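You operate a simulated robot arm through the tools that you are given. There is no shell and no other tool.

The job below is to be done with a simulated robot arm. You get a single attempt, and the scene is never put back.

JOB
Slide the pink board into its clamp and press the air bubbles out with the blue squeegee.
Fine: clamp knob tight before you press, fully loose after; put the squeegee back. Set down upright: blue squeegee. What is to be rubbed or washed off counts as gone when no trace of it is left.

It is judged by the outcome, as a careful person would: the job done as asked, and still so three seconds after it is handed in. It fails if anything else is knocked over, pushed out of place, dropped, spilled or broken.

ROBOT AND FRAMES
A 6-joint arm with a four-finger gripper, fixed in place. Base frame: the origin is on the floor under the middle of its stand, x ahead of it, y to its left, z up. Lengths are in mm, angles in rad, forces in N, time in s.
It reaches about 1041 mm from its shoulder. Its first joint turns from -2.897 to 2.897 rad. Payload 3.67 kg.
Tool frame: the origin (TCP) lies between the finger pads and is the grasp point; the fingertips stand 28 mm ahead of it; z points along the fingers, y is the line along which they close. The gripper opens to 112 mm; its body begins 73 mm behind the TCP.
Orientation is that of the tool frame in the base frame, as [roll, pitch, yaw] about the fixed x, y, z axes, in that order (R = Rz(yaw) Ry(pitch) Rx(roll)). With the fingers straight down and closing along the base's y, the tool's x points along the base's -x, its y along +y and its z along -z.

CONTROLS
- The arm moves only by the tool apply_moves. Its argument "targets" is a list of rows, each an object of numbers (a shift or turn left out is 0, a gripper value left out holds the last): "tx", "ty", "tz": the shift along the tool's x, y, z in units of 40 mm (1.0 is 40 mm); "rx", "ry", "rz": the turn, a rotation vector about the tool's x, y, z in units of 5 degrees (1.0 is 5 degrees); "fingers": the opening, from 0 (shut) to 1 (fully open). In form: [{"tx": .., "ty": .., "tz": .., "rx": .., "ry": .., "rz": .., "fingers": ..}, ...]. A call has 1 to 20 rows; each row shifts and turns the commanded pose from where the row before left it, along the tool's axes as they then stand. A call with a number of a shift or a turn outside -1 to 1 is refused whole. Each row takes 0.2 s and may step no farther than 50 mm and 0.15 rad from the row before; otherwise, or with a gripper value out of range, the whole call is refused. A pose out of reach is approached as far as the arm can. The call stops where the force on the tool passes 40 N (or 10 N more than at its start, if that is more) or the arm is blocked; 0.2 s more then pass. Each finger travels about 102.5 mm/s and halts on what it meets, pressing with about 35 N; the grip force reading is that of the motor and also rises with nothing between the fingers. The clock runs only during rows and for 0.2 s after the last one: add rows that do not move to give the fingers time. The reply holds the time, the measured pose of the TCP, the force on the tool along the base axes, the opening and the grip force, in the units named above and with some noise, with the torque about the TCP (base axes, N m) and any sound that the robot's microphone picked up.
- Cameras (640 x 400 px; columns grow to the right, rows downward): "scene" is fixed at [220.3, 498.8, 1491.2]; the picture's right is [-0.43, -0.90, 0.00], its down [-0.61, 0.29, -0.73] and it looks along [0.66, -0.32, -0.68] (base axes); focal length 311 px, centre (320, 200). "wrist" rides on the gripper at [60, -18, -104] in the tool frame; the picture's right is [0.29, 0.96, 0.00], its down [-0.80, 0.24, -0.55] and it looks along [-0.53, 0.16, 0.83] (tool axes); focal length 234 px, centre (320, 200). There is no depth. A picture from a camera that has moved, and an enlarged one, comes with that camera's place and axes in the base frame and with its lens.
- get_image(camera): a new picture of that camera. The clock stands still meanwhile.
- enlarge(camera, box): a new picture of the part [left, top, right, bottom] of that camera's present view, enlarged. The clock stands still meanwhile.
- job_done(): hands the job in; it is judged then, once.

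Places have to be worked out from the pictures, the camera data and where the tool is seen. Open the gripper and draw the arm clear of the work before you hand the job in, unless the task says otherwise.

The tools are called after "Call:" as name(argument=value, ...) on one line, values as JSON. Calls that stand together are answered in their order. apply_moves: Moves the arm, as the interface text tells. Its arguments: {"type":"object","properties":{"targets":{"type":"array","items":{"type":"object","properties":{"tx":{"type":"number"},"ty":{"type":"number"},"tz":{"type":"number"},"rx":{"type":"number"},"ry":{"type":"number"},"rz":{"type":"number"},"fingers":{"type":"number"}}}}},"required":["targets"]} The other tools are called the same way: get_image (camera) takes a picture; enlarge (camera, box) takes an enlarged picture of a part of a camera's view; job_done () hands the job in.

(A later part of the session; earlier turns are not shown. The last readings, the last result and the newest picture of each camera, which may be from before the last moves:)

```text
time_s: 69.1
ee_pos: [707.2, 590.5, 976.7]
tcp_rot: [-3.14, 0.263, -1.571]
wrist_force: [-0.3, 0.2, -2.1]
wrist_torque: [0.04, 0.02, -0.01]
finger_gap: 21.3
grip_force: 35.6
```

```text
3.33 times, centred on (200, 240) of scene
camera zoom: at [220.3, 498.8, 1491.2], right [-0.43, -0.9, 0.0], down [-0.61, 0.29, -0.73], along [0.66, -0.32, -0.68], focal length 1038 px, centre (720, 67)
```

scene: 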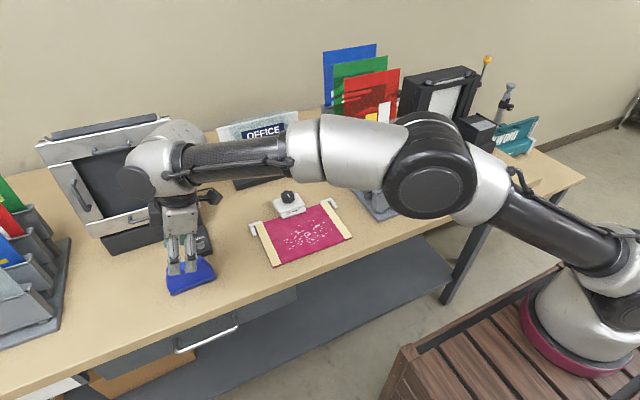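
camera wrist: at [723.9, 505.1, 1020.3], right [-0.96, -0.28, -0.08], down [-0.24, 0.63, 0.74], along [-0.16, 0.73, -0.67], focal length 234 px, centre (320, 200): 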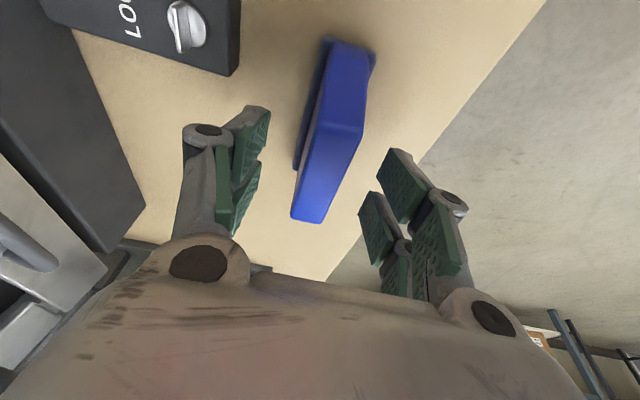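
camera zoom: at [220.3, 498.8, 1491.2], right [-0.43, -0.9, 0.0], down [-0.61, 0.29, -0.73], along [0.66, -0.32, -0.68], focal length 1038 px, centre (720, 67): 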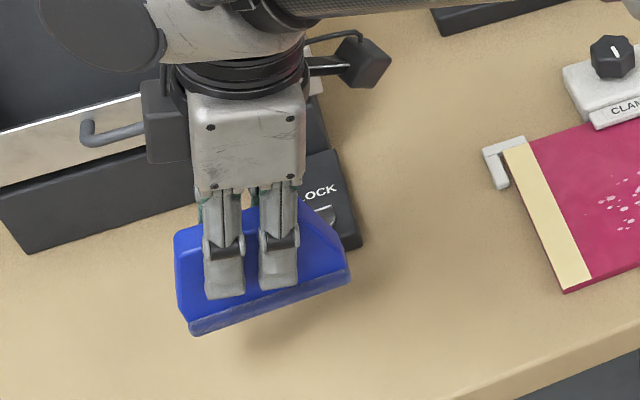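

It's lifted cleanly (weight ≈2 N) and level. I'll carry it over to the first pass start above the board at (768, 335).

Call:
apply_moves(targets=[{"tx": 0.617, "ty": -0.15375, "tz": -0.1654}, {"tx": 0.617, "ty": -0.15375, "tz": -0.1654}, {"tx": 0.617, "ty": -0.15375, "tz": -0.1654}, {"tx": 0.617, "ty": -0.15375, "tz": -0.1654}, {"tx": 0.617, "ty": -0.15375, "tz": -0.1654}, {"tx": 0.617, "ty": -0.15375, "tz": -0.1654}, {"tx": 0.617, "ty": -0.15375, "tz": -0.1654}, {"tx": 0.617, "ty": -0.15375, "tz": -0.1654}, {"tx": 0.617, "ty": -0.15375, "tz": -0.1654}, {"tx": 0.617, "ty": -0.15375, "tz": -0.1654}, {}])

Call:
get_image(camera="wrist")

Call:
enlarge(camera="scene", box=[230, 140, 370, 280])

```text
time_s: 71.5
ee_pos: [769.3, 334.3, 977.1]
tcp_rot: [-3.14, 0.265, -1.57]
wrist_force: [-1.0, 0.1, -1.3]
wrist_torque: [-0.02, 0.01, 0.03]
finger_gap: 21.6
grip_force: 34.7
```

```text
taken
camera wrist: at [786.4, 248.4, 1062.0], right [-0.96, -0.28, -0.08], down [-0.24, 0.63, 0.74], along [-0.16, 0.73, -0.67], focal length 234 px, centre (320, 200)
```

wrist: 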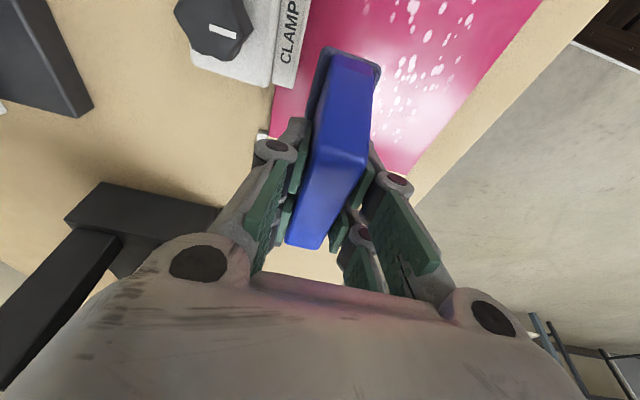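

```text
2.86 times, centred on (300, 210) of scene
camera zoom: at [220.3, 498.8, 1491.2], right [-0.43, -0.9, 0.0], down [-0.61, 0.29, -0.73], along [0.66, -0.32, -0.68], focal length 890 px, centre (377, 171)
```

zoom: 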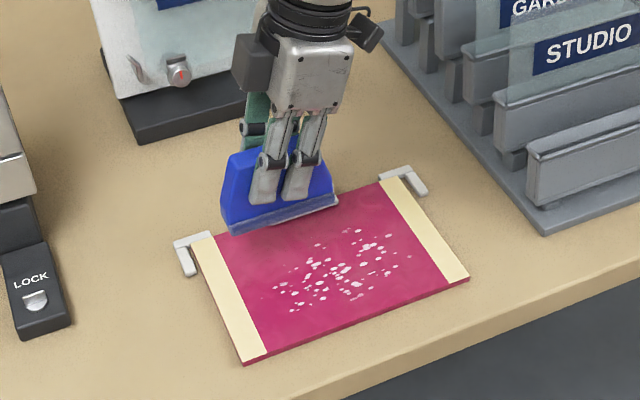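

The squeegee is above the board start. I'll lower 45 mm, then look before making contact, checking the clearance to the clamp lip.

Call:
apply_moves(targets=[{"tx": 0.097, "tz": 0.362}, {"tx": 0.097, "tz": 0.362}, {"tx": 0.097, "tz": 0.362}, {}])

Call:
get_image(camera="wrist")

Call:
enlarge(camera="scene", box=[230, 160, 350, 280])

```text
time_s: 72.5
ee_pos: [769.6, 332.9, 932.8]
tcp_rot: [-3.139, 0.264, -1.571]
wrist_force: [-1.0, 0.3, -1.8]
wrist_torque: [0.01, -0.01, -0.02]
finger_gap: 21.7
grip_force: 35.3
```

```text
taken
camera wrist: at [787.4, 248.0, 1016.3], right [-0.96, -0.28, -0.08], down [-0.24, 0.63, 0.74], along [-0.16, 0.73, -0.67], focal length 234 px, centre (320, 200)
```

wrist: 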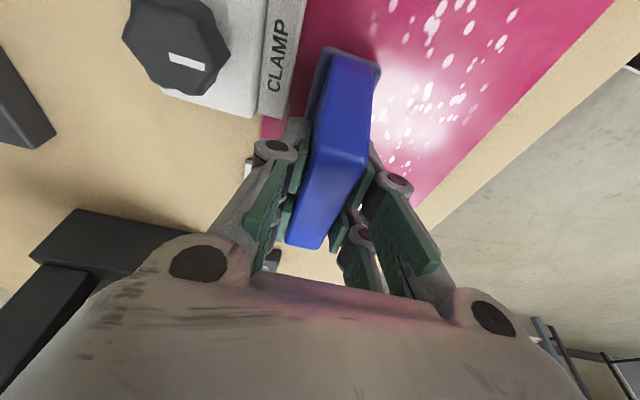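

```text
3.33 times, centred on (290, 220) of scene
camera zoom: at [220.3, 498.8, 1491.2], right [-0.43, -0.9, 0.0], down [-0.61, 0.29, -0.73], along [0.66, -0.32, -0.68], focal length 1038 px, centre (420, 133)
```

zoom: 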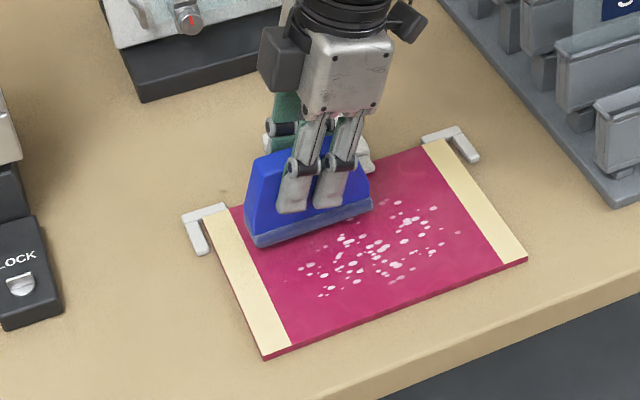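

There's good clearance to the lip. I'll lower gently to contact and watch the force.

Call:
apply_moves(targets=[{"tx": 0.0324, "tz": 0.1208}, {"tx": 0.013, "tz": 0.0483}, {}])

Call:
apply_moves(targets=[{"tx": 0.0065, "tz": 0.02415}, {}])

Call:
apply_moves(targets=[{"tx": 0.0065, "tz": 0.02415}, {}])

```text
time_s: 73.3
ee_pos: [770.1, 333.3, 925.7]
tcp_rot: [-3.14, 0.263, -1.57]
wrist_force: [-0.4, -0.6, -1.3]
wrist_torque: [0.02, -0.03, 0.0]
finger_gap: 21.9
grip_force: 34.2
```

```text
time_s: 73.9
ee_pos: [770.2, 334.2, 924.5]
tcp_rot: [-3.138, 0.264, -1.569]
wrist_force: [1.3, -2.2, 8.2]
wrist_torque: [-0.38, -0.01, 0.01]
finger_gap: 21.6
grip_force: 35.0
```

```text
time_s: 74.5
ee_pos: [769.7, 335.0, 924.3]
tcp_rot: [-3.138, 0.267, -1.569]
wrist_force: [-2.1, -0.3, 21.8]
wrist_torque: [-0.57, 0.16, 0.03]
finger_gap: 21.6
grip_force: 34.9
```

Contact is at ~22 N, but the torque shows more load on the −y end. I'll level it with a very small tilt correction and check.

Call:
apply_moves(targets=[{"ry": 0.12}, {}])

```text
time_s: 75.1
ee_pos: [769.1, 335.1, 923.6]
tcp_rot: [-3.138, 0.256, -1.568]
wrist_force: [1.0, 3.5, 28.4]
wrist_torque: [0.94, -0.03, -0.04]
finger_gap: 21.6
grip_force: 35.3
```

That overcorrected, so I'll go back about 40% and ease the pressure slightly.

Call:
apply_moves(targets=[{"ry": -0.05, "tx": -0.0026, "tz": -0.0097}, {}])

```text
time_s: 75.7
ee_pos: [769.1, 334.6, 924.9]
tcp_rot: [-3.138, 0.259, -1.569]
wrist_force: [5.8, 4.9, 31.6]
wrist_torque: [-0.14, -0.13, 0.02]
finger_gap: 21.8
grip_force: 34.7
```

It's balanced now at 31 N, so I'll ease off by 0.7 mm to leave headroom for friction during the stroke.

Call:
apply_moves(targets=[{"tx": -0.0045, "tz": -0.0169}, {}])

```text
time_s: 76.3
ee_pos: [769.8, 334.3, 922.6]
tcp_rot: [-3.14, 0.256, -1.572]
wrist_force: [6.9, 4.7, 23.1]
wrist_torque: [0.47, -0.28, -0.05]
finger_gap: 21.8
grip_force: 34.8
```

Now the first stroke: pull toward −x in small rows and check the force after the first part.

Call:
apply_moves(targets=[{"ty": 0.1}, {"ty": 0.15}, {"ty": 0.15}, {"ty": 0.15}])

Call:
enlarge(camera="scene", box=[230, 160, 350, 280])

```text
time_s: 77.3
ee_pos: [746.6, 334.5, 922.3]
tcp_rot: [-3.137, 0.257, -1.57]
wrist_force: [8.6, -0.1, 28.3]
wrist_torque: [-0.2, -0.26, 0.08]
finger_gap: 21.5
grip_force: 35.4
```

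```text
3.33 times, centred on (290, 220) of scene
camera zoom: at [220.3, 498.8, 1491.2], right [-0.43, -0.9, 0.0], down [-0.61, 0.29, -0.73], along [0.66, -0.32, -0.68], focal length 1038 px, centre (420, 133)
```

zoom: 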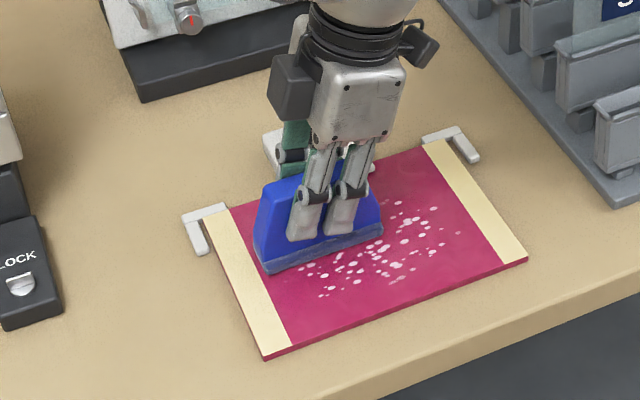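

The stroke is working, with 8–9 N of friction and 28 N normal. I'll continue to the near edge.

Call:
apply_moves(targets=[{"ty": 0.15, "tz": -0.006, "tx": -0.0016}, {"ty": 0.15}, {"ty": 0.15}, {"ty": 0.15}, {"ty": 0.15}, {"ty": 0.15}, {"ty": 0.15}, {"ty": 0.15}, {"ty": 0.15}, {"ty": 0.15}, {"ty": 0.15}, {"ty": 0.15}, {"ty": 0.1}])

Call:
enlarge(camera="scene", box=[230, 160, 350, 280])

```text
time_s: 80.1
ee_pos: [670.8, 334.9, 923.0]
tcp_rot: [-3.139, 0.259, -1.569]
wrist_force: [8.4, -0.4, 31.8]
wrist_torque: [0.3, -0.29, 0.03]
finger_gap: 21.3
grip_force: 35.0
```

```text
3.33 times, centred on (290, 220) of scene
camera zoom: at [220.3, 498.8, 1491.2], right [-0.43, -0.9, 0.0], down [-0.61, 0.29, -0.73], along [0.66, -0.32, -0.68], focal length 1038 px, centre (420, 133)
```

zoom: 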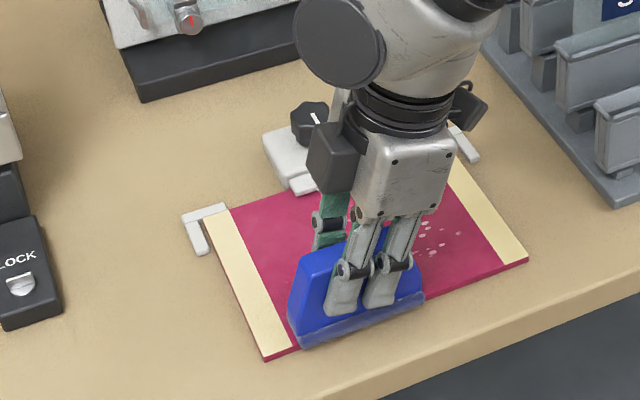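

The bubbles under the first pass are gone and the board didn't shift. I'll lift 10 mm and move to the second pass at (768, 268).

Call:
apply_moves(targets=[{"tx": -0.0648, "tz": -0.2415}, {"tx": 0.4045, "ty": -0.6125, "tz": -0.1085}, {"tx": 0.4045, "ty": -0.6125, "tz": -0.1085}, {"tx": 0.4045, "ty": -0.6125, "tz": -0.1085}, {"tx": 0.4045, "ty": -0.6125, "tz": -0.1085}, {"tx": 0.0583, "tz": 0.2174}, {}])

Call:
enlarge(camera="scene", box=[230, 160, 370, 280])

Call:
get_image(camera="wrist")

```text
time_s: 81.7
ee_pos: [769.2, 267.2, 923.4]
tcp_rot: [-3.139, 0.26, -1.571]
wrist_force: [-0.7, -0.2, -1.8]
wrist_torque: [-0.01, -0.01, 0.01]
finger_gap: 21.9
grip_force: 35.1
```

```text
3.33 times, centred on (300, 220) of scene
camera zoom: at [220.3, 498.8, 1491.2], right [-0.43, -0.9, 0.0], down [-0.61, 0.29, -0.73], along [0.66, -0.32, -0.68], focal length 1038 px, centre (387, 133)
```

zoom: 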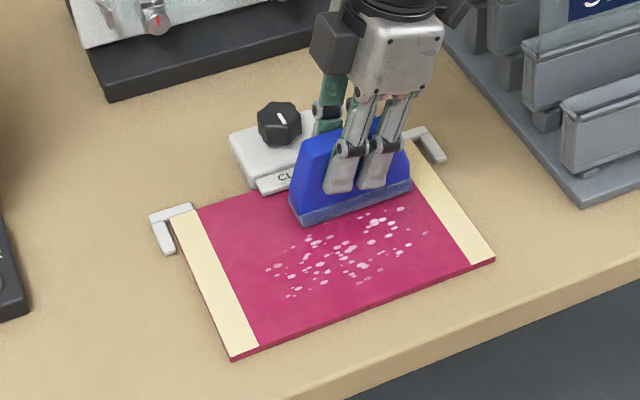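

```text
taken
camera wrist: at [786.4, 183.2, 1009.9], right [-0.96, -0.28, -0.07], down [-0.24, 0.63, 0.74], along [-0.16, 0.72, -0.67], focal length 234 px, centre (320, 200)
```

wrist: 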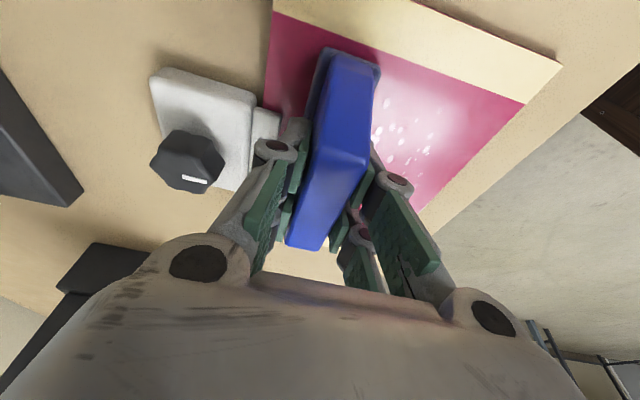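

I need to check closely whether the first stroke removed or only faded the bubbles.

Call:
enlarge(camera="scene", box=[265, 215, 355, 275])

```text
6.67 times, centred on (310, 245) of scene
camera zoom: at [220.3, 498.8, 1491.2], right [-0.43, -0.9, 0.0], down [-0.61, 0.29, -0.73], along [0.66, -0.32, -0.68], focal length 2076 px, centre (387, -100)
```

zoom: 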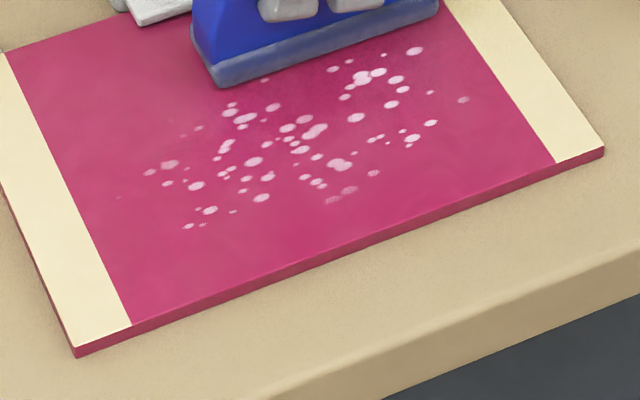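

The bubbles still show. I'll compare brightness between the wiped (left) and unwiped (right) parts at higher zoom.

Call:
enlarge(camera="scene", box=[284, 232, 314, 252])

Call:
enlarge(camera="scene", box=[308, 222, 338, 242])

```text
16.00 times, centred on (299, 242) of scene
camera zoom: at [220.3, 498.8, 1491.2], right [-0.43, -0.9, 0.0], down [-0.61, 0.29, -0.73], along [0.66, -0.32, -0.68], focal length 4983 px, centre (656, -472)
```

zoom: 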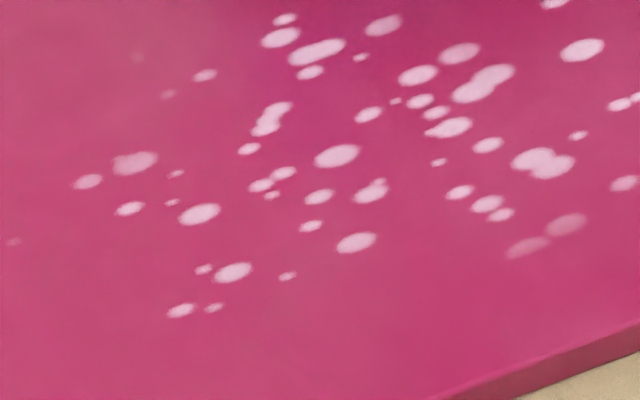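

```text
16.00 times, centred on (323, 232) of scene
camera zoom: at [220.3, 498.8, 1491.2], right [-0.43, -0.9, 0.0], down [-0.61, 0.29, -0.73], along [0.66, -0.32, -0.68], focal length 4983 px, centre (272, -312)
```

zoom: 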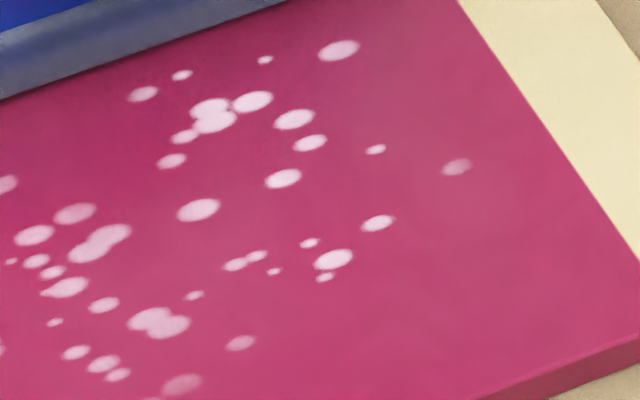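

The wiped left bubbles are visibly pinker than the untouched right ones, so each pass fades them and several are needed. I'll press down here and start rubbing back and forth.

Call:
apply_moves(targets=[{"tx": 0.0065, "tz": 0.02415}, {}])

Call:
apply_moves(targets=[{"tx": 0.0039, "tz": 0.0145}, {}])

```text
time_s: 82.3
ee_pos: [768.8, 267.5, 924.4]
tcp_rot: [-3.139, 0.259, -1.572]
wrist_force: [-0.4, 0.5, 2.0]
wrist_torque: [0.12, 0.04, 0.0]
finger_gap: 21.8
grip_force: 34.5
```

```text
time_s: 82.9
ee_pos: [768.9, 268.2, 924.5]
tcp_rot: [-3.138, 0.258, -1.569]
wrist_force: [-1.5, -0.3, 12.0]
wrist_torque: [0.09, 0.3, -0.05]
finger_gap: 21.9
grip_force: 34.9
```

I'm at 12 N now, so I'll press a bit more and then run the first stroke of pass two.

Call:
apply_moves(targets=[{"tx": 0.0039, "tz": 0.0145}, {"ty": 0.1}, {"ty": 0.15}, {"ty": 0.15}])

Call:
apply_moves(targets=[{"ty": 0.15}, {"ty": 0.15}, {"ty": 0.15}, {"ty": 0.15}, {"ty": 0.15}, {"ty": 0.15}, {"ty": 0.15}, {"ty": 0.15}, {"ty": 0.15}, {"ty": 0.15}, {"ty": 0.15}, {"ty": 0.15}, {"ty": 0.1}, {}])

```text
time_s: 83.9
ee_pos: [753.5, 269.0, 923.2]
tcp_rot: [-3.135, 0.26, -1.568]
wrist_force: [11.2, -0.4, 34.4]
wrist_torque: [-0.09, -0.34, -0.04]
finger_gap: 21.4
grip_force: 34.8
```

```text
time_s: 86.9
ee_pos: [676.6, 266.1, 921.8]
tcp_rot: [-3.141, 0.254, -1.571]
wrist_force: [4.1, 1.3, 17.4]
wrist_torque: [0.31, -0.12, -0.06]
finger_gap: 21.7
grip_force: 35.2
```

The stroke finished at x≈677. I'll stroke back toward +x, still pressed.

Call:
apply_moves(targets=[{"ty": -0.1}, {"ty": -0.15}, {"ty": -0.15}, {"ty": -0.15}, {"ty": -0.15}, {"ty": -0.15}, {"ty": -0.15}, {"ty": -0.15}, {"ty": -0.15}, {"ty": -0.15}, {"ty": -0.15}, {"ty": -0.15}, {"ty": -0.15}, {"ty": -0.15}, {"ty": -0.15}, {"ty": -0.1}])

Call:
enlarge(camera="scene", box=[265, 215, 355, 275])

```text
time_s: 90.3
ee_pos: [769.6, 267.1, 922.0]
tcp_rot: [-3.139, 0.26, -1.57]
wrist_force: [-2.7, -0.1, 7.8]
wrist_torque: [-0.17, 0.14, -0.07]
finger_gap: 21.8
grip_force: 34.9
```

```text
6.67 times, centred on (310, 245) of scene
camera zoom: at [220.3, 498.8, 1491.2], right [-0.43, -0.9, 0.0], down [-0.61, 0.29, -0.73], along [0.66, -0.32, -0.68], focal length 2076 px, centre (387, -100)
```

zoom: 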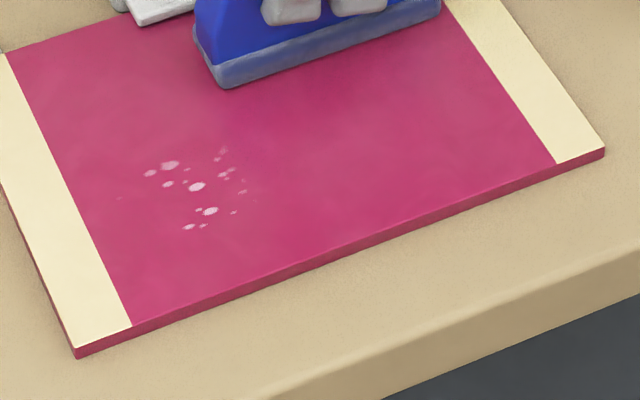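

The second pass cleared almost everything in its swath. Only a small patch remains on the left (y≈320–375). I'll lift, move to y≈343, and rub there both ways.

Call:
apply_moves(targets=[{"tx": -0.0389, "tz": -0.145}, {"tx": -0.6, "tz": 0.161}, {"tx": -0.6, "tz": 0.161}, {"tx": -0.611, "tz": 0.1636}, {"tx": 0.0324, "tz": 0.1208}, {}])

Call:
apply_moves(targets=[{"tx": 0.0052, "tz": 0.0193}, {}])

```text
time_s: 91.7
ee_pos: [769.0, 342.9, 922.3]
tcp_rot: [-3.139, 0.258, -1.571]
wrist_force: [0.6, 0.4, -1.8]
wrist_torque: [0.03, 0.01, -0.02]
finger_gap: 21.5
grip_force: 34.9
```

```text
time_s: 92.3
ee_pos: [769.5, 341.0, 921.8]
tcp_rot: [-3.14, 0.259, -1.573]
wrist_force: [-1.4, 0.6, 0.8]
wrist_torque: [-0.02, 0.01, 0.03]
finger_gap: 21.7
grip_force: 35.1
```

Only light contact so far. I'll press further in small steps.

Call:
apply_moves(targets=[{"tx": 0.0052, "tz": 0.0193}, {}])

Call:
apply_moves(targets=[{"tx": 0.0039, "tz": 0.0145}, {}])

```text
time_s: 92.9
ee_pos: [768.6, 341.9, 922.6]
tcp_rot: [-3.139, 0.258, -1.57]
wrist_force: [-1.7, -2.0, 11.0]
wrist_torque: [-0.34, 0.12, 0.0]
finger_gap: 21.8
grip_force: 34.6
```

```text
time_s: 93.5
ee_pos: [768.7, 342.2, 923.2]
tcp_rot: [-3.137, 0.258, -1.568]
wrist_force: [-1.0, -1.4, 21.1]
wrist_torque: [-0.48, 0.06, -0.02]
finger_gap: 21.8
grip_force: 35.0
```

I'm at 21 N with more load on the −y side. I'll level slightly and stroke toward −x, then back.

Call:
apply_moves(targets=[{"ry": 0.05}, {"ty": 0.1}, {"ty": 0.15}, {"ty": 0.15}])

Call:
apply_moves(targets=[{"ty": 0.15}, {"ty": 0.15}, {"ty": 0.15}, {"ty": 0.15}, {"ty": 0.15}, {"ty": 0.15}, {"ty": 0.15}, {"ty": 0.15}, {"ty": 0.15}, {"ty": 0.15}, {"ty": 0.15}, {"ty": 0.15}, {"ty": 0.15}, {}])

Call:
apply_moves(targets=[{"ty": -0.1}, {"ty": -0.15}, {"ty": -0.15}, {"ty": -0.15}, {"ty": -0.15}, {"ty": -0.15}, {"ty": -0.15}, {"ty": -0.15}, {"ty": -0.15}, {"ty": -0.15}, {"ty": -0.15}, {"ty": -0.15}, {"ty": -0.15}, {"ty": -0.15}, {"ty": -0.15}, {"ty": -0.15}])

Call:
enlarge(camera="scene", box=[265, 215, 355, 275])

```text
time_s: 94.5
ee_pos: [753.4, 342.4, 921.6]
tcp_rot: [-3.138, 0.256, -1.572]
wrist_force: [8.5, -0.8, 24.8]
wrist_torque: [0.71, -0.29, -0.18]
finger_gap: 21.9
grip_force: 35.3
```

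```text
time_s: 97.5
ee_pos: [676.4, 341.2, 920.3]
tcp_rot: [-3.138, 0.254, -1.57]
wrist_force: [8.2, -1.0, 30.0]
wrist_torque: [0.05, -0.23, -0.03]
finger_gap: 21.5
grip_force: 35.2
```

```text
time_s: 100.9
ee_pos: [769.0, 340.9, 920.9]
tcp_rot: [-3.14, 0.254, -1.57]
wrist_force: [-8.2, 0.8, 22.2]
wrist_torque: [0.31, 0.18, 0.08]
finger_gap: 21.9
grip_force: 34.9
```

```text
6.67 times, centred on (310, 245) of scene
camera zoom: at [220.3, 498.8, 1491.2], right [-0.43, -0.9, 0.0], down [-0.61, 0.29, -0.73], along [0.66, -0.32, -0.68], focal length 2076 px, centre (387, -100)
```

zoom: 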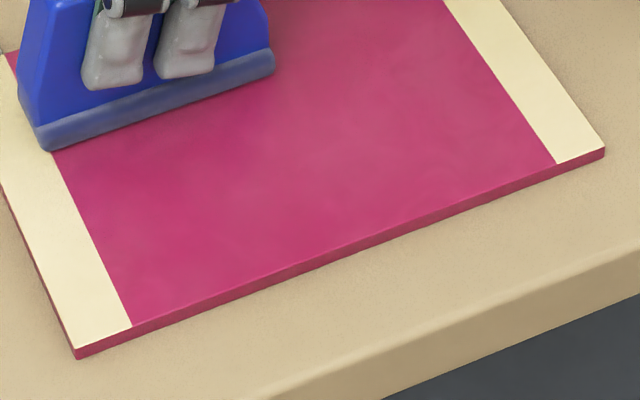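

The surface looks clear now. I'll lift the squeegee and inspect the whole board at high zoom for faint traces.

Call:
apply_moves(targets=[{"tx": -0.0648, "tz": -0.2415}, {"tx": -0.194, "tz": -0.7245}, {"tx": -0.194, "tz": -0.7245}, {}])

Call:
enlarge(camera="scene", box=[262, 218, 312, 268])

Call:
enlarge(camera="scene", box=[302, 205, 352, 255])

Call:
get_image(camera="wrist")

```text
time_s: 101.9
ee_pos: [768.3, 343.6, 991.4]
tcp_rot: [-3.14, 0.254, -1.571]
wrist_force: [0.0, 0.2, -1.7]
wrist_torque: [-0.01, 0.01, -0.03]
finger_gap: 21.4
grip_force: 35.1
```

```text
8.00 times, centred on (287, 243) of scene
camera zoom: at [220.3, 498.8, 1491.2], right [-0.43, -0.9, 0.0], down [-0.61, 0.29, -0.73], along [0.66, -0.32, -0.68], focal length 2491 px, centre (584, -144)
```

zoom: 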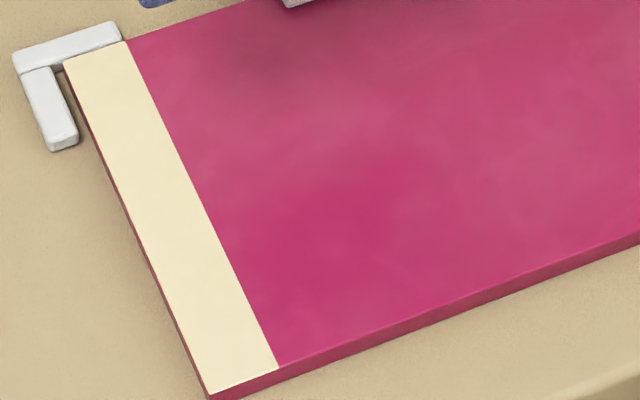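

```text
8.00 times, centred on (327, 230) of scene
camera zoom: at [220.3, 498.8, 1491.2], right [-0.43, -0.9, 0.0], down [-0.61, 0.29, -0.73], along [0.66, -0.32, -0.68], focal length 2491 px, centre (264, -40)
```

zoom: 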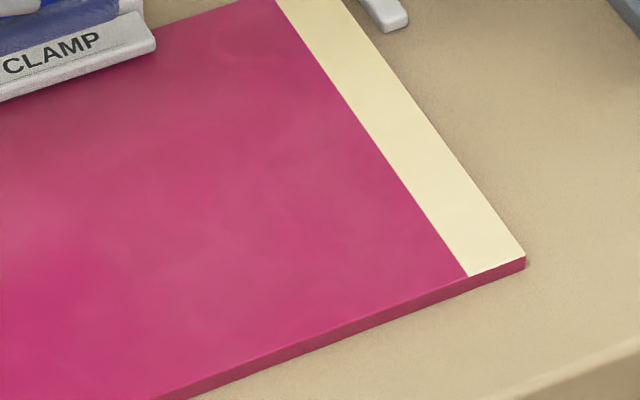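

```text
taken
camera wrist: at [785.8, 258.7, 1077.6], right [-0.96, -0.28, -0.07], down [-0.24, 0.63, 0.74], along [-0.16, 0.72, -0.67], focal length 234 px, centre (320, 200)
```

wrist: 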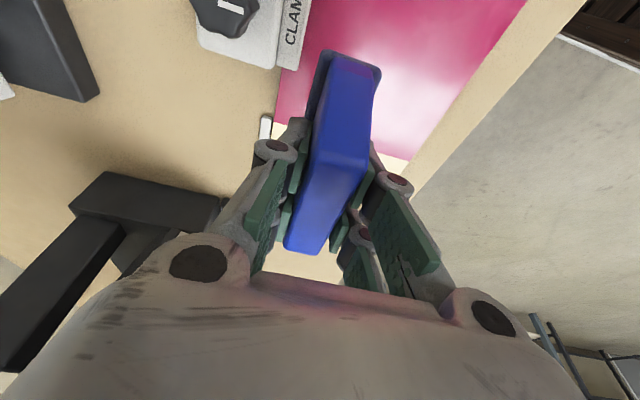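

No dots are visible. To be certain no faint trace remains, I'll do another double stroke over each swath, starting at y≈335.

Call:
apply_moves(targets=[{"tx": 0.193, "tz": -0.052}, {"tx": 0.1296, "tz": 0.483}, {"tx": 0.1296, "tz": 0.483}, {"tx": 0.1296, "tz": 0.483}, {"tx": 0.052, "tz": 0.193}, {}])

Call:
apply_moves(targets=[{"tx": 0.0052, "tz": 0.0193}, {"tx": 0.0032, "tz": 0.012}, {}])

```text
time_s: 103.3
ee_pos: [769.1, 335.0, 922.3]
tcp_rot: [-3.14, 0.254, -1.57]
wrist_force: [-0.1, 0.9, -1.7]
wrist_torque: [0.01, 0.01, 0.0]
finger_gap: 21.7
grip_force: 34.7
```

```text
time_s: 104.1
ee_pos: [769.6, 334.5, 921.0]
tcp_rot: [-3.139, 0.252, -1.57]
wrist_force: [0.2, -0.2, -0.8]
wrist_torque: [0.01, 0.02, 0.02]
finger_gap: 22.1
grip_force: 35.0
```

Call:
apply_moves(targets=[{"tx": 0.0052, "tz": 0.0193}, {}])

Call:
apply_moves(targets=[{"tx": 0.0039, "tz": 0.0145}, {}])

```text
time_s: 104.7
ee_pos: [769.6, 334.4, 920.0]
tcp_rot: [-3.141, 0.252, -1.571]
wrist_force: [0.7, 1.8, 3.2]
wrist_torque: [0.09, -0.05, -0.01]
finger_gap: 22.0
grip_force: 35.2
```

```text
time_s: 105.3
ee_pos: [769.5, 334.2, 921.2]
tcp_rot: [-3.138, 0.252, -1.57]
wrist_force: [-1.9, 1.8, 12.8]
wrist_torque: [-0.11, 0.03, 0.03]
finger_gap: 21.9
grip_force: 35.2
```

Contact is at about 13 N. I'll press a touch more and run the confirming double stroke at y≈335.

Call:
apply_moves(targets=[{"tx": 0.0032, "tz": 0.012}, {"ty": 0.1}, {"ty": 0.15}, {"ty": 0.15}, {"ty": 0.15}, {"ty": 0.15}, {"ty": 0.15}, {"ty": 0.15}, {"ty": 0.15}, {"ty": 0.15}, {"ty": 0.15}, {"ty": 0.15}, {"ty": 0.15}, {"ty": 0.15}, {"ty": 0.15}, {"ty": 0.15}, {"ty": 0.15}, {}])

Call:
apply_moves(targets=[{"ty": -0.1}, {"ty": -0.15}, {"ty": -0.15}, {"ty": -0.15}, {"ty": -0.15}, {"ty": -0.15}, {"ty": -0.15}, {"ty": -0.15}, {"ty": -0.15}, {"ty": -0.15}, {"ty": -0.15}, {"ty": -0.15}, {"ty": -0.15}, {"ty": -0.15}, {"ty": -0.15}, {"ty": -0.15}])

```text
time_s: 109.1
ee_pos: [674.8, 334.5, 918.6]
tcp_rot: [-3.138, 0.255, -1.568]
wrist_force: [9.7, 0.2, 34.8]
wrist_torque: [0.31, -0.26, -0.04]
finger_gap: 21.8
grip_force: 34.6
```

```text
time_s: 112.5
ee_pos: [768.7, 335.2, 918.4]
tcp_rot: [-3.139, 0.252, -1.571]
wrist_force: [0.0, 0.8, -1.7]
wrist_torque: [-0.04, -0.02, -0.01]
finger_gap: 21.6
grip_force: 35.0
```

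Contact was lost at the end, so the squeegee has slid up a few millimetres in the grip. I'll check how it sits in the fingers.

Call:
enlarge(camera="scene", box=[240, 160, 340, 260])

Call:
enlarge(camera="wrist", box=[220, 20, 480, 280])

```text
4.00 times, centred on (290, 210) of scene
camera zoom: at [220.3, 498.8, 1491.2], right [-0.43, -0.9, 0.0], down [-0.61, 0.29, -0.73], along [0.66, -0.32, -0.68], focal length 1246 px, centre (440, 160)
```

zoom: 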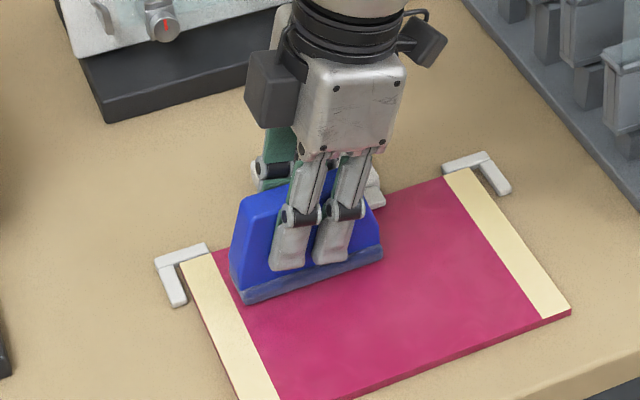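

```text
1.54 times, centred on (350, 150) of wrist
camera zoom: at [786.6, 249.7, 1005.2], right [-0.96, -0.28, -0.07], down [-0.24, 0.63, 0.74], along [-0.16, 0.72, -0.67], focal length 360 px, centre (274, 277)
```

zoom: 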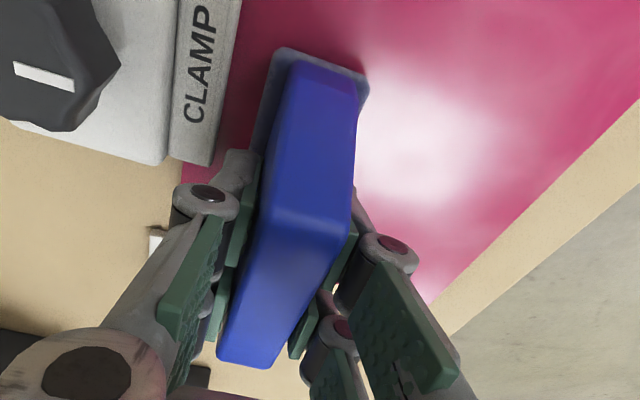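

The squeegee is still square in the grip, just seated a few millimetres deeper. I'll move to y≈268 for one more confirming double stroke.

Call:
apply_moves(targets=[{"tx": -0.0324, "tz": -0.1208}, {"tx": 0.54, "tz": -0.1447}, {"tx": 0.54, "tz": -0.1447}, {"tx": 0.538, "tz": -0.1446}, {"tx": 0.0324, "tz": 0.1208}, {}])

Call:
apply_moves(targets=[{"tx": 0.0052, "tz": 0.0193}, {}])

Call:
apply_moves(targets=[{"tx": 0.0052, "tz": 0.0193}, {}])

```text
time_s: 113.9
ee_pos: [770.0, 266.8, 919.1]
tcp_rot: [-3.139, 0.255, -1.571]
wrist_force: [-0.2, -0.3, -2.8]
wrist_torque: [0.01, 0.0, -0.03]
finger_gap: 21.5
grip_force: 35.5
```

```text
time_s: 114.5
ee_pos: [768.7, 267.3, 917.6]
tcp_rot: [-3.139, 0.254, -1.572]
wrist_force: [0.7, -0.8, -1.0]
wrist_torque: [-0.01, 0.0, 0.01]
finger_gap: 21.7
grip_force: 34.8
```

```text
time_s: 115.1
ee_pos: [768.5, 266.4, 919.0]
tcp_rot: [-3.138, 0.253, -1.571]
wrist_force: [0.2, -0.2, 0.4]
wrist_torque: [-0.09, 0.01, -0.01]
finger_gap: 21.7
grip_force: 35.2
```

Near contact. I'll step down a little more and then stroke.

Call:
apply_moves(targets=[{"tx": 0.0052, "tz": 0.0193}, {}])

Call:
apply_moves(targets=[{"tx": 0.0026, "tz": 0.0097}, {}])

```text
time_s: 115.7
ee_pos: [770.2, 267.0, 917.2]
tcp_rot: [-3.138, 0.252, -1.569]
wrist_force: [-1.9, -0.7, 8.8]
wrist_torque: [-0.48, 0.1, -0.05]
finger_gap: 21.7
grip_force: 35.1
```

```text
time_s: 116.3
ee_pos: [769.4, 267.4, 917.4]
tcp_rot: [-3.139, 0.252, -1.569]
wrist_force: [-2.6, 0.1, 15.0]
wrist_torque: [-0.68, 0.14, -0.02]
finger_gap: 21.6
grip_force: 35.4
```

The load is on the −y end. I'll level slightly, then stroke both ways.

Call:
apply_moves(targets=[{"ry": 0.1}, {}])

Call:
apply_moves(targets=[{"ty": 0.1}, {"ty": 0.15}, {"ty": 0.15}, {"ty": 0.15}, {"ty": 0.15}, {"ty": 0.15}, {"ty": 0.15}, {"ty": 0.15}, {"ty": 0.15}, {"ty": 0.15}, {"ty": 0.15}, {"ty": 0.15}, {"ty": 0.15}, {"ty": 0.15}, {"ty": 0.15}, {"ty": 0.15}, {}])

Call:
apply_moves(targets=[{"ty": -0.1}, {"ty": -0.15}, {"ty": -0.15}, {"ty": -0.15}, {"ty": -0.15}, {"ty": -0.15}, {"ty": -0.15}, {"ty": -0.15}, {"ty": -0.15}, {"ty": -0.15}, {"ty": -0.15}, {"ty": -0.15}, {"ty": -0.15}, {"ty": -0.15}, {"ty": -0.15}, {"ty": -0.15}])

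```text
time_s: 116.9
ee_pos: [769.9, 266.7, 917.7]
tcp_rot: [-3.137, 0.246, -1.569]
wrist_force: [-0.5, 3.2, 17.4]
wrist_torque: [1.16, 0.03, 0.02]
finger_gap: 21.7
grip_force: 34.8
```

```text
time_s: 120.5
ee_pos: [675.2, 267.8, 917.4]
tcp_rot: [-3.14, 0.244, -1.569]
wrist_force: [3.9, -0.7, 14.7]
wrist_torque: [0.4, -0.07, -0.08]
finger_gap: 21.7
grip_force: 35.2
```

```text
time_s: 123.9
ee_pos: [769.3, 266.6, 917.8]
tcp_rot: [-3.14, 0.244, -1.569]
wrist_force: [-4.7, -0.3, 14.3]
wrist_torque: [0.09, 0.11, 0.03]
finger_gap: 21.4
grip_force: 35.1
```

The confirming strokes are done. I'll lift 60 mm and inspect again.

Call:
apply_moves(targets=[{"tx": -0.0648, "tz": -0.2415}, {"tx": -0.1618, "tz": -0.604}, {"tx": -0.1618, "tz": -0.604}, {}])

Call:
enlarge(camera="scene", box=[262, 205, 352, 270])

Call:
get_image(camera="wrist")

```text
time_s: 124.9
ee_pos: [769.1, 267.0, 977.8]
tcp_rot: [-3.141, 0.246, -1.57]
wrist_force: [-0.1, 0.5, -1.5]
wrist_torque: [0.02, 0.01, 0.01]
finger_gap: 21.9
grip_force: 35.1
```

```text
6.15 times, centred on (307, 238) of scene
camera zoom: at [220.3, 498.8, 1491.2], right [-0.43, -0.9, 0.0], down [-0.61, 0.29, -0.73], along [0.66, -0.32, -0.68], focal length 1916 px, centre (400, -31)
```

zoom: 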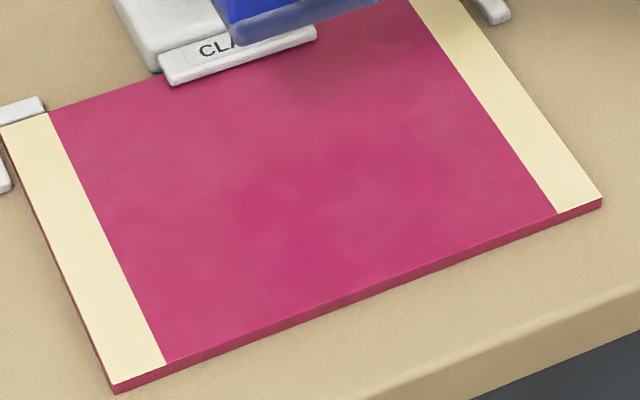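

```text
taken
camera wrist: at [786.8, 184.1, 1064.1], right [-0.96, -0.28, -0.07], down [-0.24, 0.64, 0.73], along [-0.16, 0.72, -0.68], focal length 234 px, centre (320, 200)
```

wrist: 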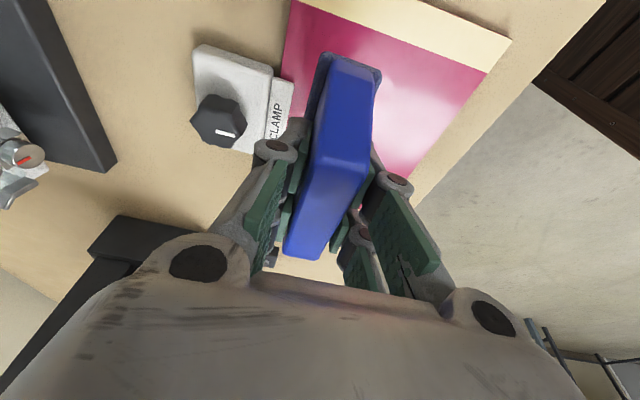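

The board is completely clear and still clamped. I'll carry the squeegee back over its original spot at (706.5, 590.5), keeping the same height and tilt.

Call:
apply_moves(targets=[{"tx": -0.7134, "ty": 0.1398, "tz": 0.1791}, {"tx": -0.7134, "ty": 0.1398, "tz": 0.1791}, {"tx": -0.7134, "ty": 0.1398, "tz": 0.1791}, {"tx": -0.7134, "ty": 0.1398, "tz": 0.1791}, {"tx": -0.7134, "ty": 0.1398, "tz": 0.1791}, {"tx": -0.7134, "ty": 0.1398, "tz": 0.1791}, {"tx": -0.7134, "ty": 0.1398, "tz": 0.1791}, {"tx": -0.7134, "ty": 0.1398, "tz": 0.1791}, {"tx": -0.7134, "ty": 0.1398, "tz": 0.1791}, {"tx": -0.7134, "ty": 0.1398, "tz": 0.1791}, {"tx": -0.7134, "ty": 0.1398, "tz": 0.1791}, {}])

Call:
enlarge(camera="scene", box=[140, 180, 260, 300])

Call:
get_image(camera="wrist")

```text
time_s: 127.5
ee_pos: [707.3, 591.9, 978.1]
tcp_rot: [-3.139, 0.244, -1.57]
wrist_force: [-0.1, 0.3, -1.7]
wrist_torque: [-0.03, -0.01, 0.01]
finger_gap: 21.7
grip_force: 35.0
```

```text
3.33 times, centred on (200, 240) of scene
camera zoom: at [220.3, 498.8, 1491.2], right [-0.43, -0.9, 0.0], down [-0.61, 0.29, -0.73], along [0.66, -0.32, -0.68], focal length 1038 px, centre (720, 67)
```

zoom: 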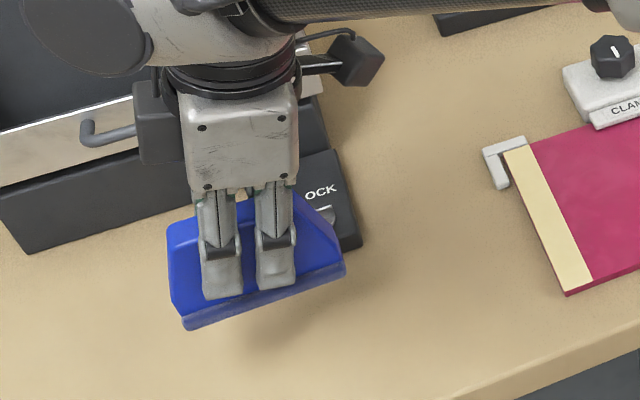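

```text
taken
camera wrist: at [724.5, 508.7, 1064.4], right [-0.96, -0.28, -0.07], down [-0.24, 0.64, 0.73], along [-0.16, 0.72, -0.68], focal length 234 px, centre (320, 200)
```

wrist: 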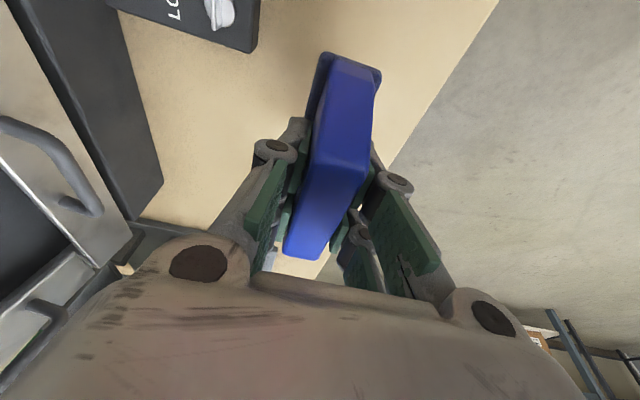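

It's directly above its original place, seated ~6 mm higher in the fingers. I'll lower it gently until it touches the table.

Call:
apply_moves(targets=[{"tx": 0.0913, "tz": 0.3638}, {"tx": 0.0913, "tz": 0.3638}, {"tx": 0.0913, "tz": 0.3638}, {"tx": 0.0913, "tz": 0.3638}, {}])

Call:
apply_moves(targets=[{"tx": 0.0183, "tz": 0.0728}, {}])

Call:
enlarge(camera="scene", box=[140, 200, 240, 300])

```text
time_s: 128.7
ee_pos: [707.3, 590.1, 915.3]
tcp_rot: [-3.14, 0.245, -1.57]
wrist_force: [-0.2, 0.9, -2.2]
wrist_torque: [0.0, 0.01, -0.04]
finger_gap: 21.8
grip_force: 34.8
```

```text
time_s: 129.3
ee_pos: [706.4, 591.1, 911.6]
tcp_rot: [-3.139, 0.245, -1.57]
wrist_force: [0.8, -0.7, 0.3]
wrist_torque: [0.0, 0.01, 0.0]
finger_gap: 21.7
grip_force: 34.8
```

```text
4.00 times, centred on (190, 250) of scene
camera zoom: at [220.3, 498.8, 1491.2], right [-0.43, -0.9, 0.0], down [-0.61, 0.29, -0.73], along [0.66, -0.32, -0.68], focal length 1246 px, centre (840, 0)
```

zoom: 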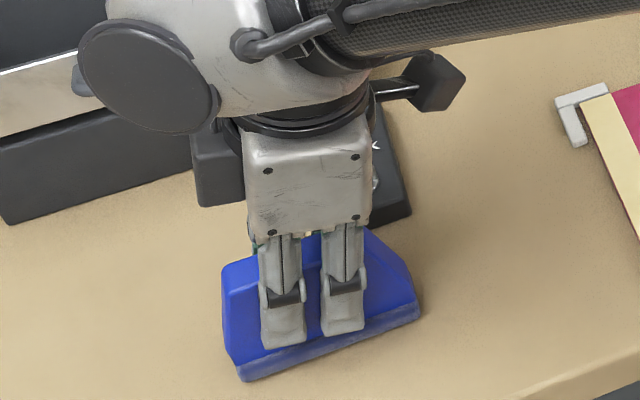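

It's just above contact and about 2 mm too far toward +y. I'll correct that, then set it down.

Call:
apply_moves(targets=[{"tx": 0.0394, "tz": -0.0486}, {"tx": 0.0091, "tz": 0.0364}, {}])

Call:
apply_moves(targets=[{"tx": 0.0061, "tz": 0.02425}, {}])

```text
time_s: 130.1
ee_pos: [706.2, 589.6, 912.5]
tcp_rot: [-3.141, 0.243, -1.57]
wrist_force: [-0.4, 0.1, -2.1]
wrist_torque: [-0.03, 0.0, 0.0]
finger_gap: 21.8
grip_force: 34.5
```

```text
time_s: 130.7
ee_pos: [707.8, 589.1, 910.4]
tcp_rot: [-3.139, 0.243, -1.571]
wrist_force: [-0.2, -0.1, -1.1]
wrist_torque: [0.06, -0.01, 0.01]
finger_gap: 21.9
grip_force: 35.0
```

Call:
apply_moves(targets=[{"tx": 0.0061, "tz": 0.02425}, {}])

Call:
apply_moves(targets=[{"tx": 0.003, "tz": 0.0121}, {}])

```text
time_s: 131.3
ee_pos: [708.0, 589.4, 911.6]
tcp_rot: [-3.139, 0.245, -1.571]
wrist_force: [-0.5, -0.1, -1.6]
wrist_torque: [0.03, 0.0, 0.05]
finger_gap: 21.6
grip_force: 35.1
```

```text
time_s: 131.9
ee_pos: [707.3, 589.5, 910.0]
tcp_rot: [-3.139, 0.243, -1.571]
wrist_force: [0.0, -0.9, -0.6]
wrist_torque: [-0.01, -0.01, 0.01]
finger_gap: 21.8
grip_force: 35.2
```

It isn't on the table yet, so I'll continue down in sub-millimetre steps until it's clearly supported.

Call:
apply_moves(targets=[{"tx": 0.0046, "tz": 0.0182}, {}])

Call:
apply_moves(targets=[{"tx": 0.0046, "tz": 0.0182}, {}])

```text
time_s: 132.5
ee_pos: [707.5, 589.3, 910.4]
tcp_rot: [-3.139, 0.245, -1.569]
wrist_force: [-0.1, -0.5, 5.4]
wrist_torque: [-0.3, -0.05, -0.01]
finger_gap: 21.9
grip_force: 35.0
```

```text
time_s: 133.1
ee_pos: [708.2, 589.5, 909.6]
tcp_rot: [-3.138, 0.246, -1.567]
wrist_force: [-0.1, -2.0, 11.2]
wrist_torque: [-0.52, 0.01, 0.01]
finger_gap: 21.7
grip_force: 35.4
```

It's touching at the −y end first. I'll level with a tiny tilt so both ends rest on the table, then release slowly.

Call:
apply_moves(targets=[{"ry": 0.04}, {}])

Call:
apply_moves(targets=[{"fingers": 0.22}, {"fingers": 0.26}, {"fingers": 0.32}, {"fingers": 0.38}, {}])

Call:
enlarge(camera="scene", box=[140, 200, 240, 300])

Call:
enlarge(camera="wrist", box=[200, 0, 480, 300])

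```text
time_s: 133.7
ee_pos: [708.4, 590.5, 909.6]
tcp_rot: [-3.14, 0.243, -1.569]
wrist_force: [-2.8, -1.7, 13.4]
wrist_torque: [0.63, 0.09, 0.12]
finger_gap: 21.8
grip_force: 34.9
```

```text
time_s: 134.9
ee_pos: [708.2, 589.9, 908.2]
tcp_rot: [-3.14, 0.242, -1.571]
wrist_force: [-0.1, -0.1, -0.3]
wrist_torque: [-0.01, -0.02, 0.0]
finger_gap: 42.6
grip_force: 0.0
```

```text
4.00 times, centred on (190, 250) of scene
camera zoom: at [220.3, 498.8, 1491.2], right [-0.43, -0.9, 0.0], down [-0.61, 0.29, -0.73], along [0.66, -0.32, -0.68], focal length 1246 px, centre (840, 0)
```

zoom: 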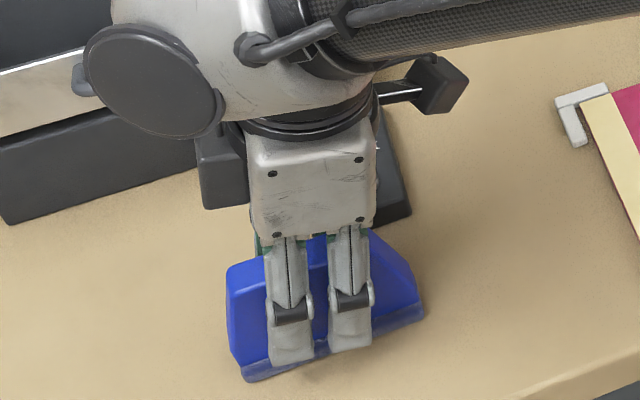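

```text
1.33 times, centred on (340, 150) of wrist
camera zoom: at [725.5, 506.7, 995.9], right [-0.96, -0.28, -0.07], down [-0.24, 0.64, 0.73], along [-0.16, 0.71, -0.68], focal length 312 px, centre (293, 267)
```

zoom: 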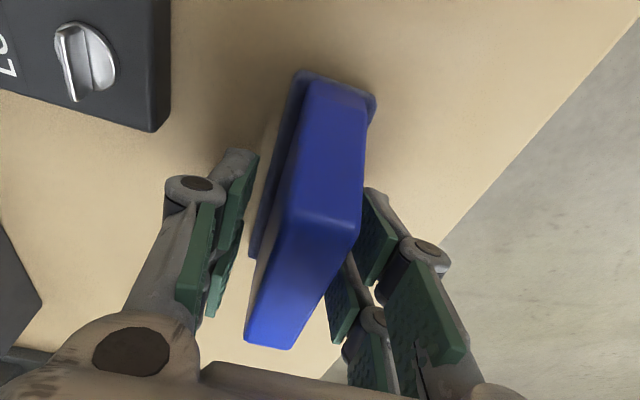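

The squeegee stands upright in its original footprint and the fingers are clear of it. I'll lift straight up.

Call:
apply_moves(targets=[{"tx": -0.049, "tz": -0.194}, {"tx": -0.0974, "tz": -0.388}, {"tx": -0.0974, "tz": -0.388}, {"tx": -0.0974, "tz": -0.388}, {"tx": -0.0974, "tz": -0.388}, {"tx": -0.0974, "tz": -0.388}, {}])

Call:
enlarge(camera="scene", box=[140, 200, 240, 300])

Call:
get_image(camera="wrist")

```text
time_s: 136.5
ee_pos: [707.7, 589.4, 997.6]
tcp_rot: [-3.14, 0.241, -1.571]
wrist_force: [0.3, -0.2, -0.3]
wrist_torque: [-0.01, 0.03, 0.02]
finger_gap: 42.5
grip_force: 0.0
```

```text
4.00 times, centred on (190, 250) of scene
camera zoom: at [220.3, 498.8, 1491.2], right [-0.43, -0.9, 0.0], down [-0.61, 0.29, -0.73], along [0.66, -0.32, -0.68], focal length 1246 px, centre (840, 0)
```

zoom: 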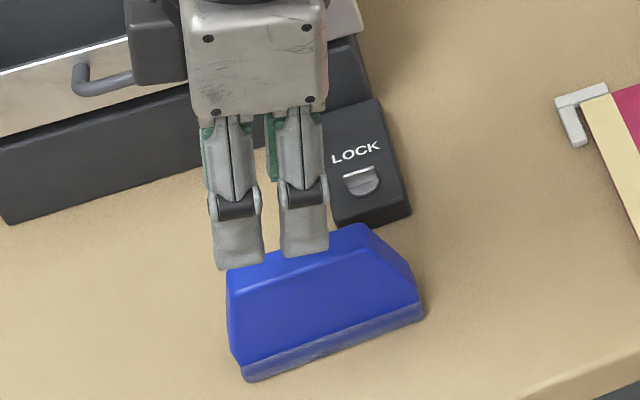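

```text
taken
camera wrist: at [725.2, 506.2, 1083.9], right [-0.96, -0.28, -0.07], down [-0.24, 0.64, 0.73], along [-0.16, 0.71, -0.68], focal length 234 px, centre (320, 200)
```

wrist: 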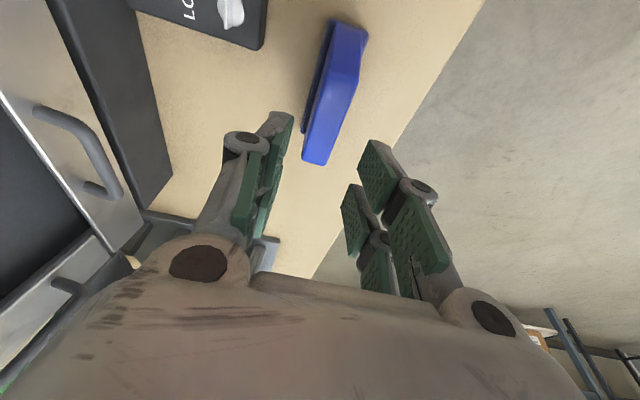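

The squeegee is back, upright and in place. Next I'll go back to the knob to loosen it: rise, move toward the clamp, then remove the tilt.

Call:
apply_moves(targets=[{"tx": -0.204, "tz": -0.8125}, {"tx": -0.204, "tz": -0.8125}, {"tx": 0.764, "ty": -0.292, "tz": -0.192, "fingers": 0.8}, {"tx": 0.764, "ty": -0.292, "tz": -0.192}, {"tx": 0.764, "ty": -0.292, "tz": -0.192}, {"tx": 0.764, "ty": -0.292, "tz": -0.192}, {"tx": 0.764, "ty": -0.292, "tz": -0.192}, {"tx": 0.764, "ty": -0.292, "tz": -0.192}, {"ry": 1}, {"ry": 1}, {"ry": 0.76}, {}])

Call:
get_image(camera="scene")

```text
time_s: 139.1
ee_pos: [777.7, 401.3, 1064.5]
tcp_rot: [-3.142, -0.001, -1.571]
wrist_force: [-0.4, 0.7, -0.2]
wrist_torque: [0.01, -0.01, -0.02]
finger_gap: 89.6
grip_force: 0.0
```

```text
taken
```

scene: 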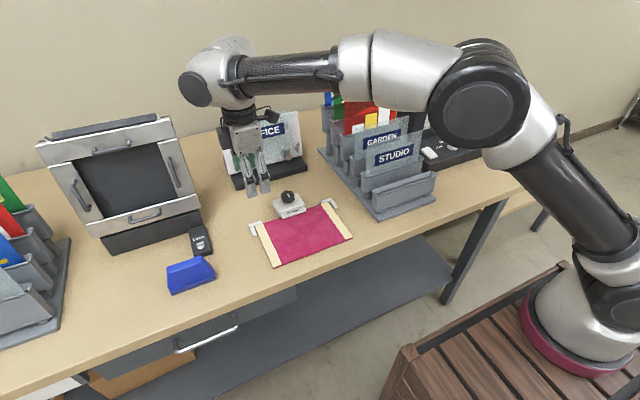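

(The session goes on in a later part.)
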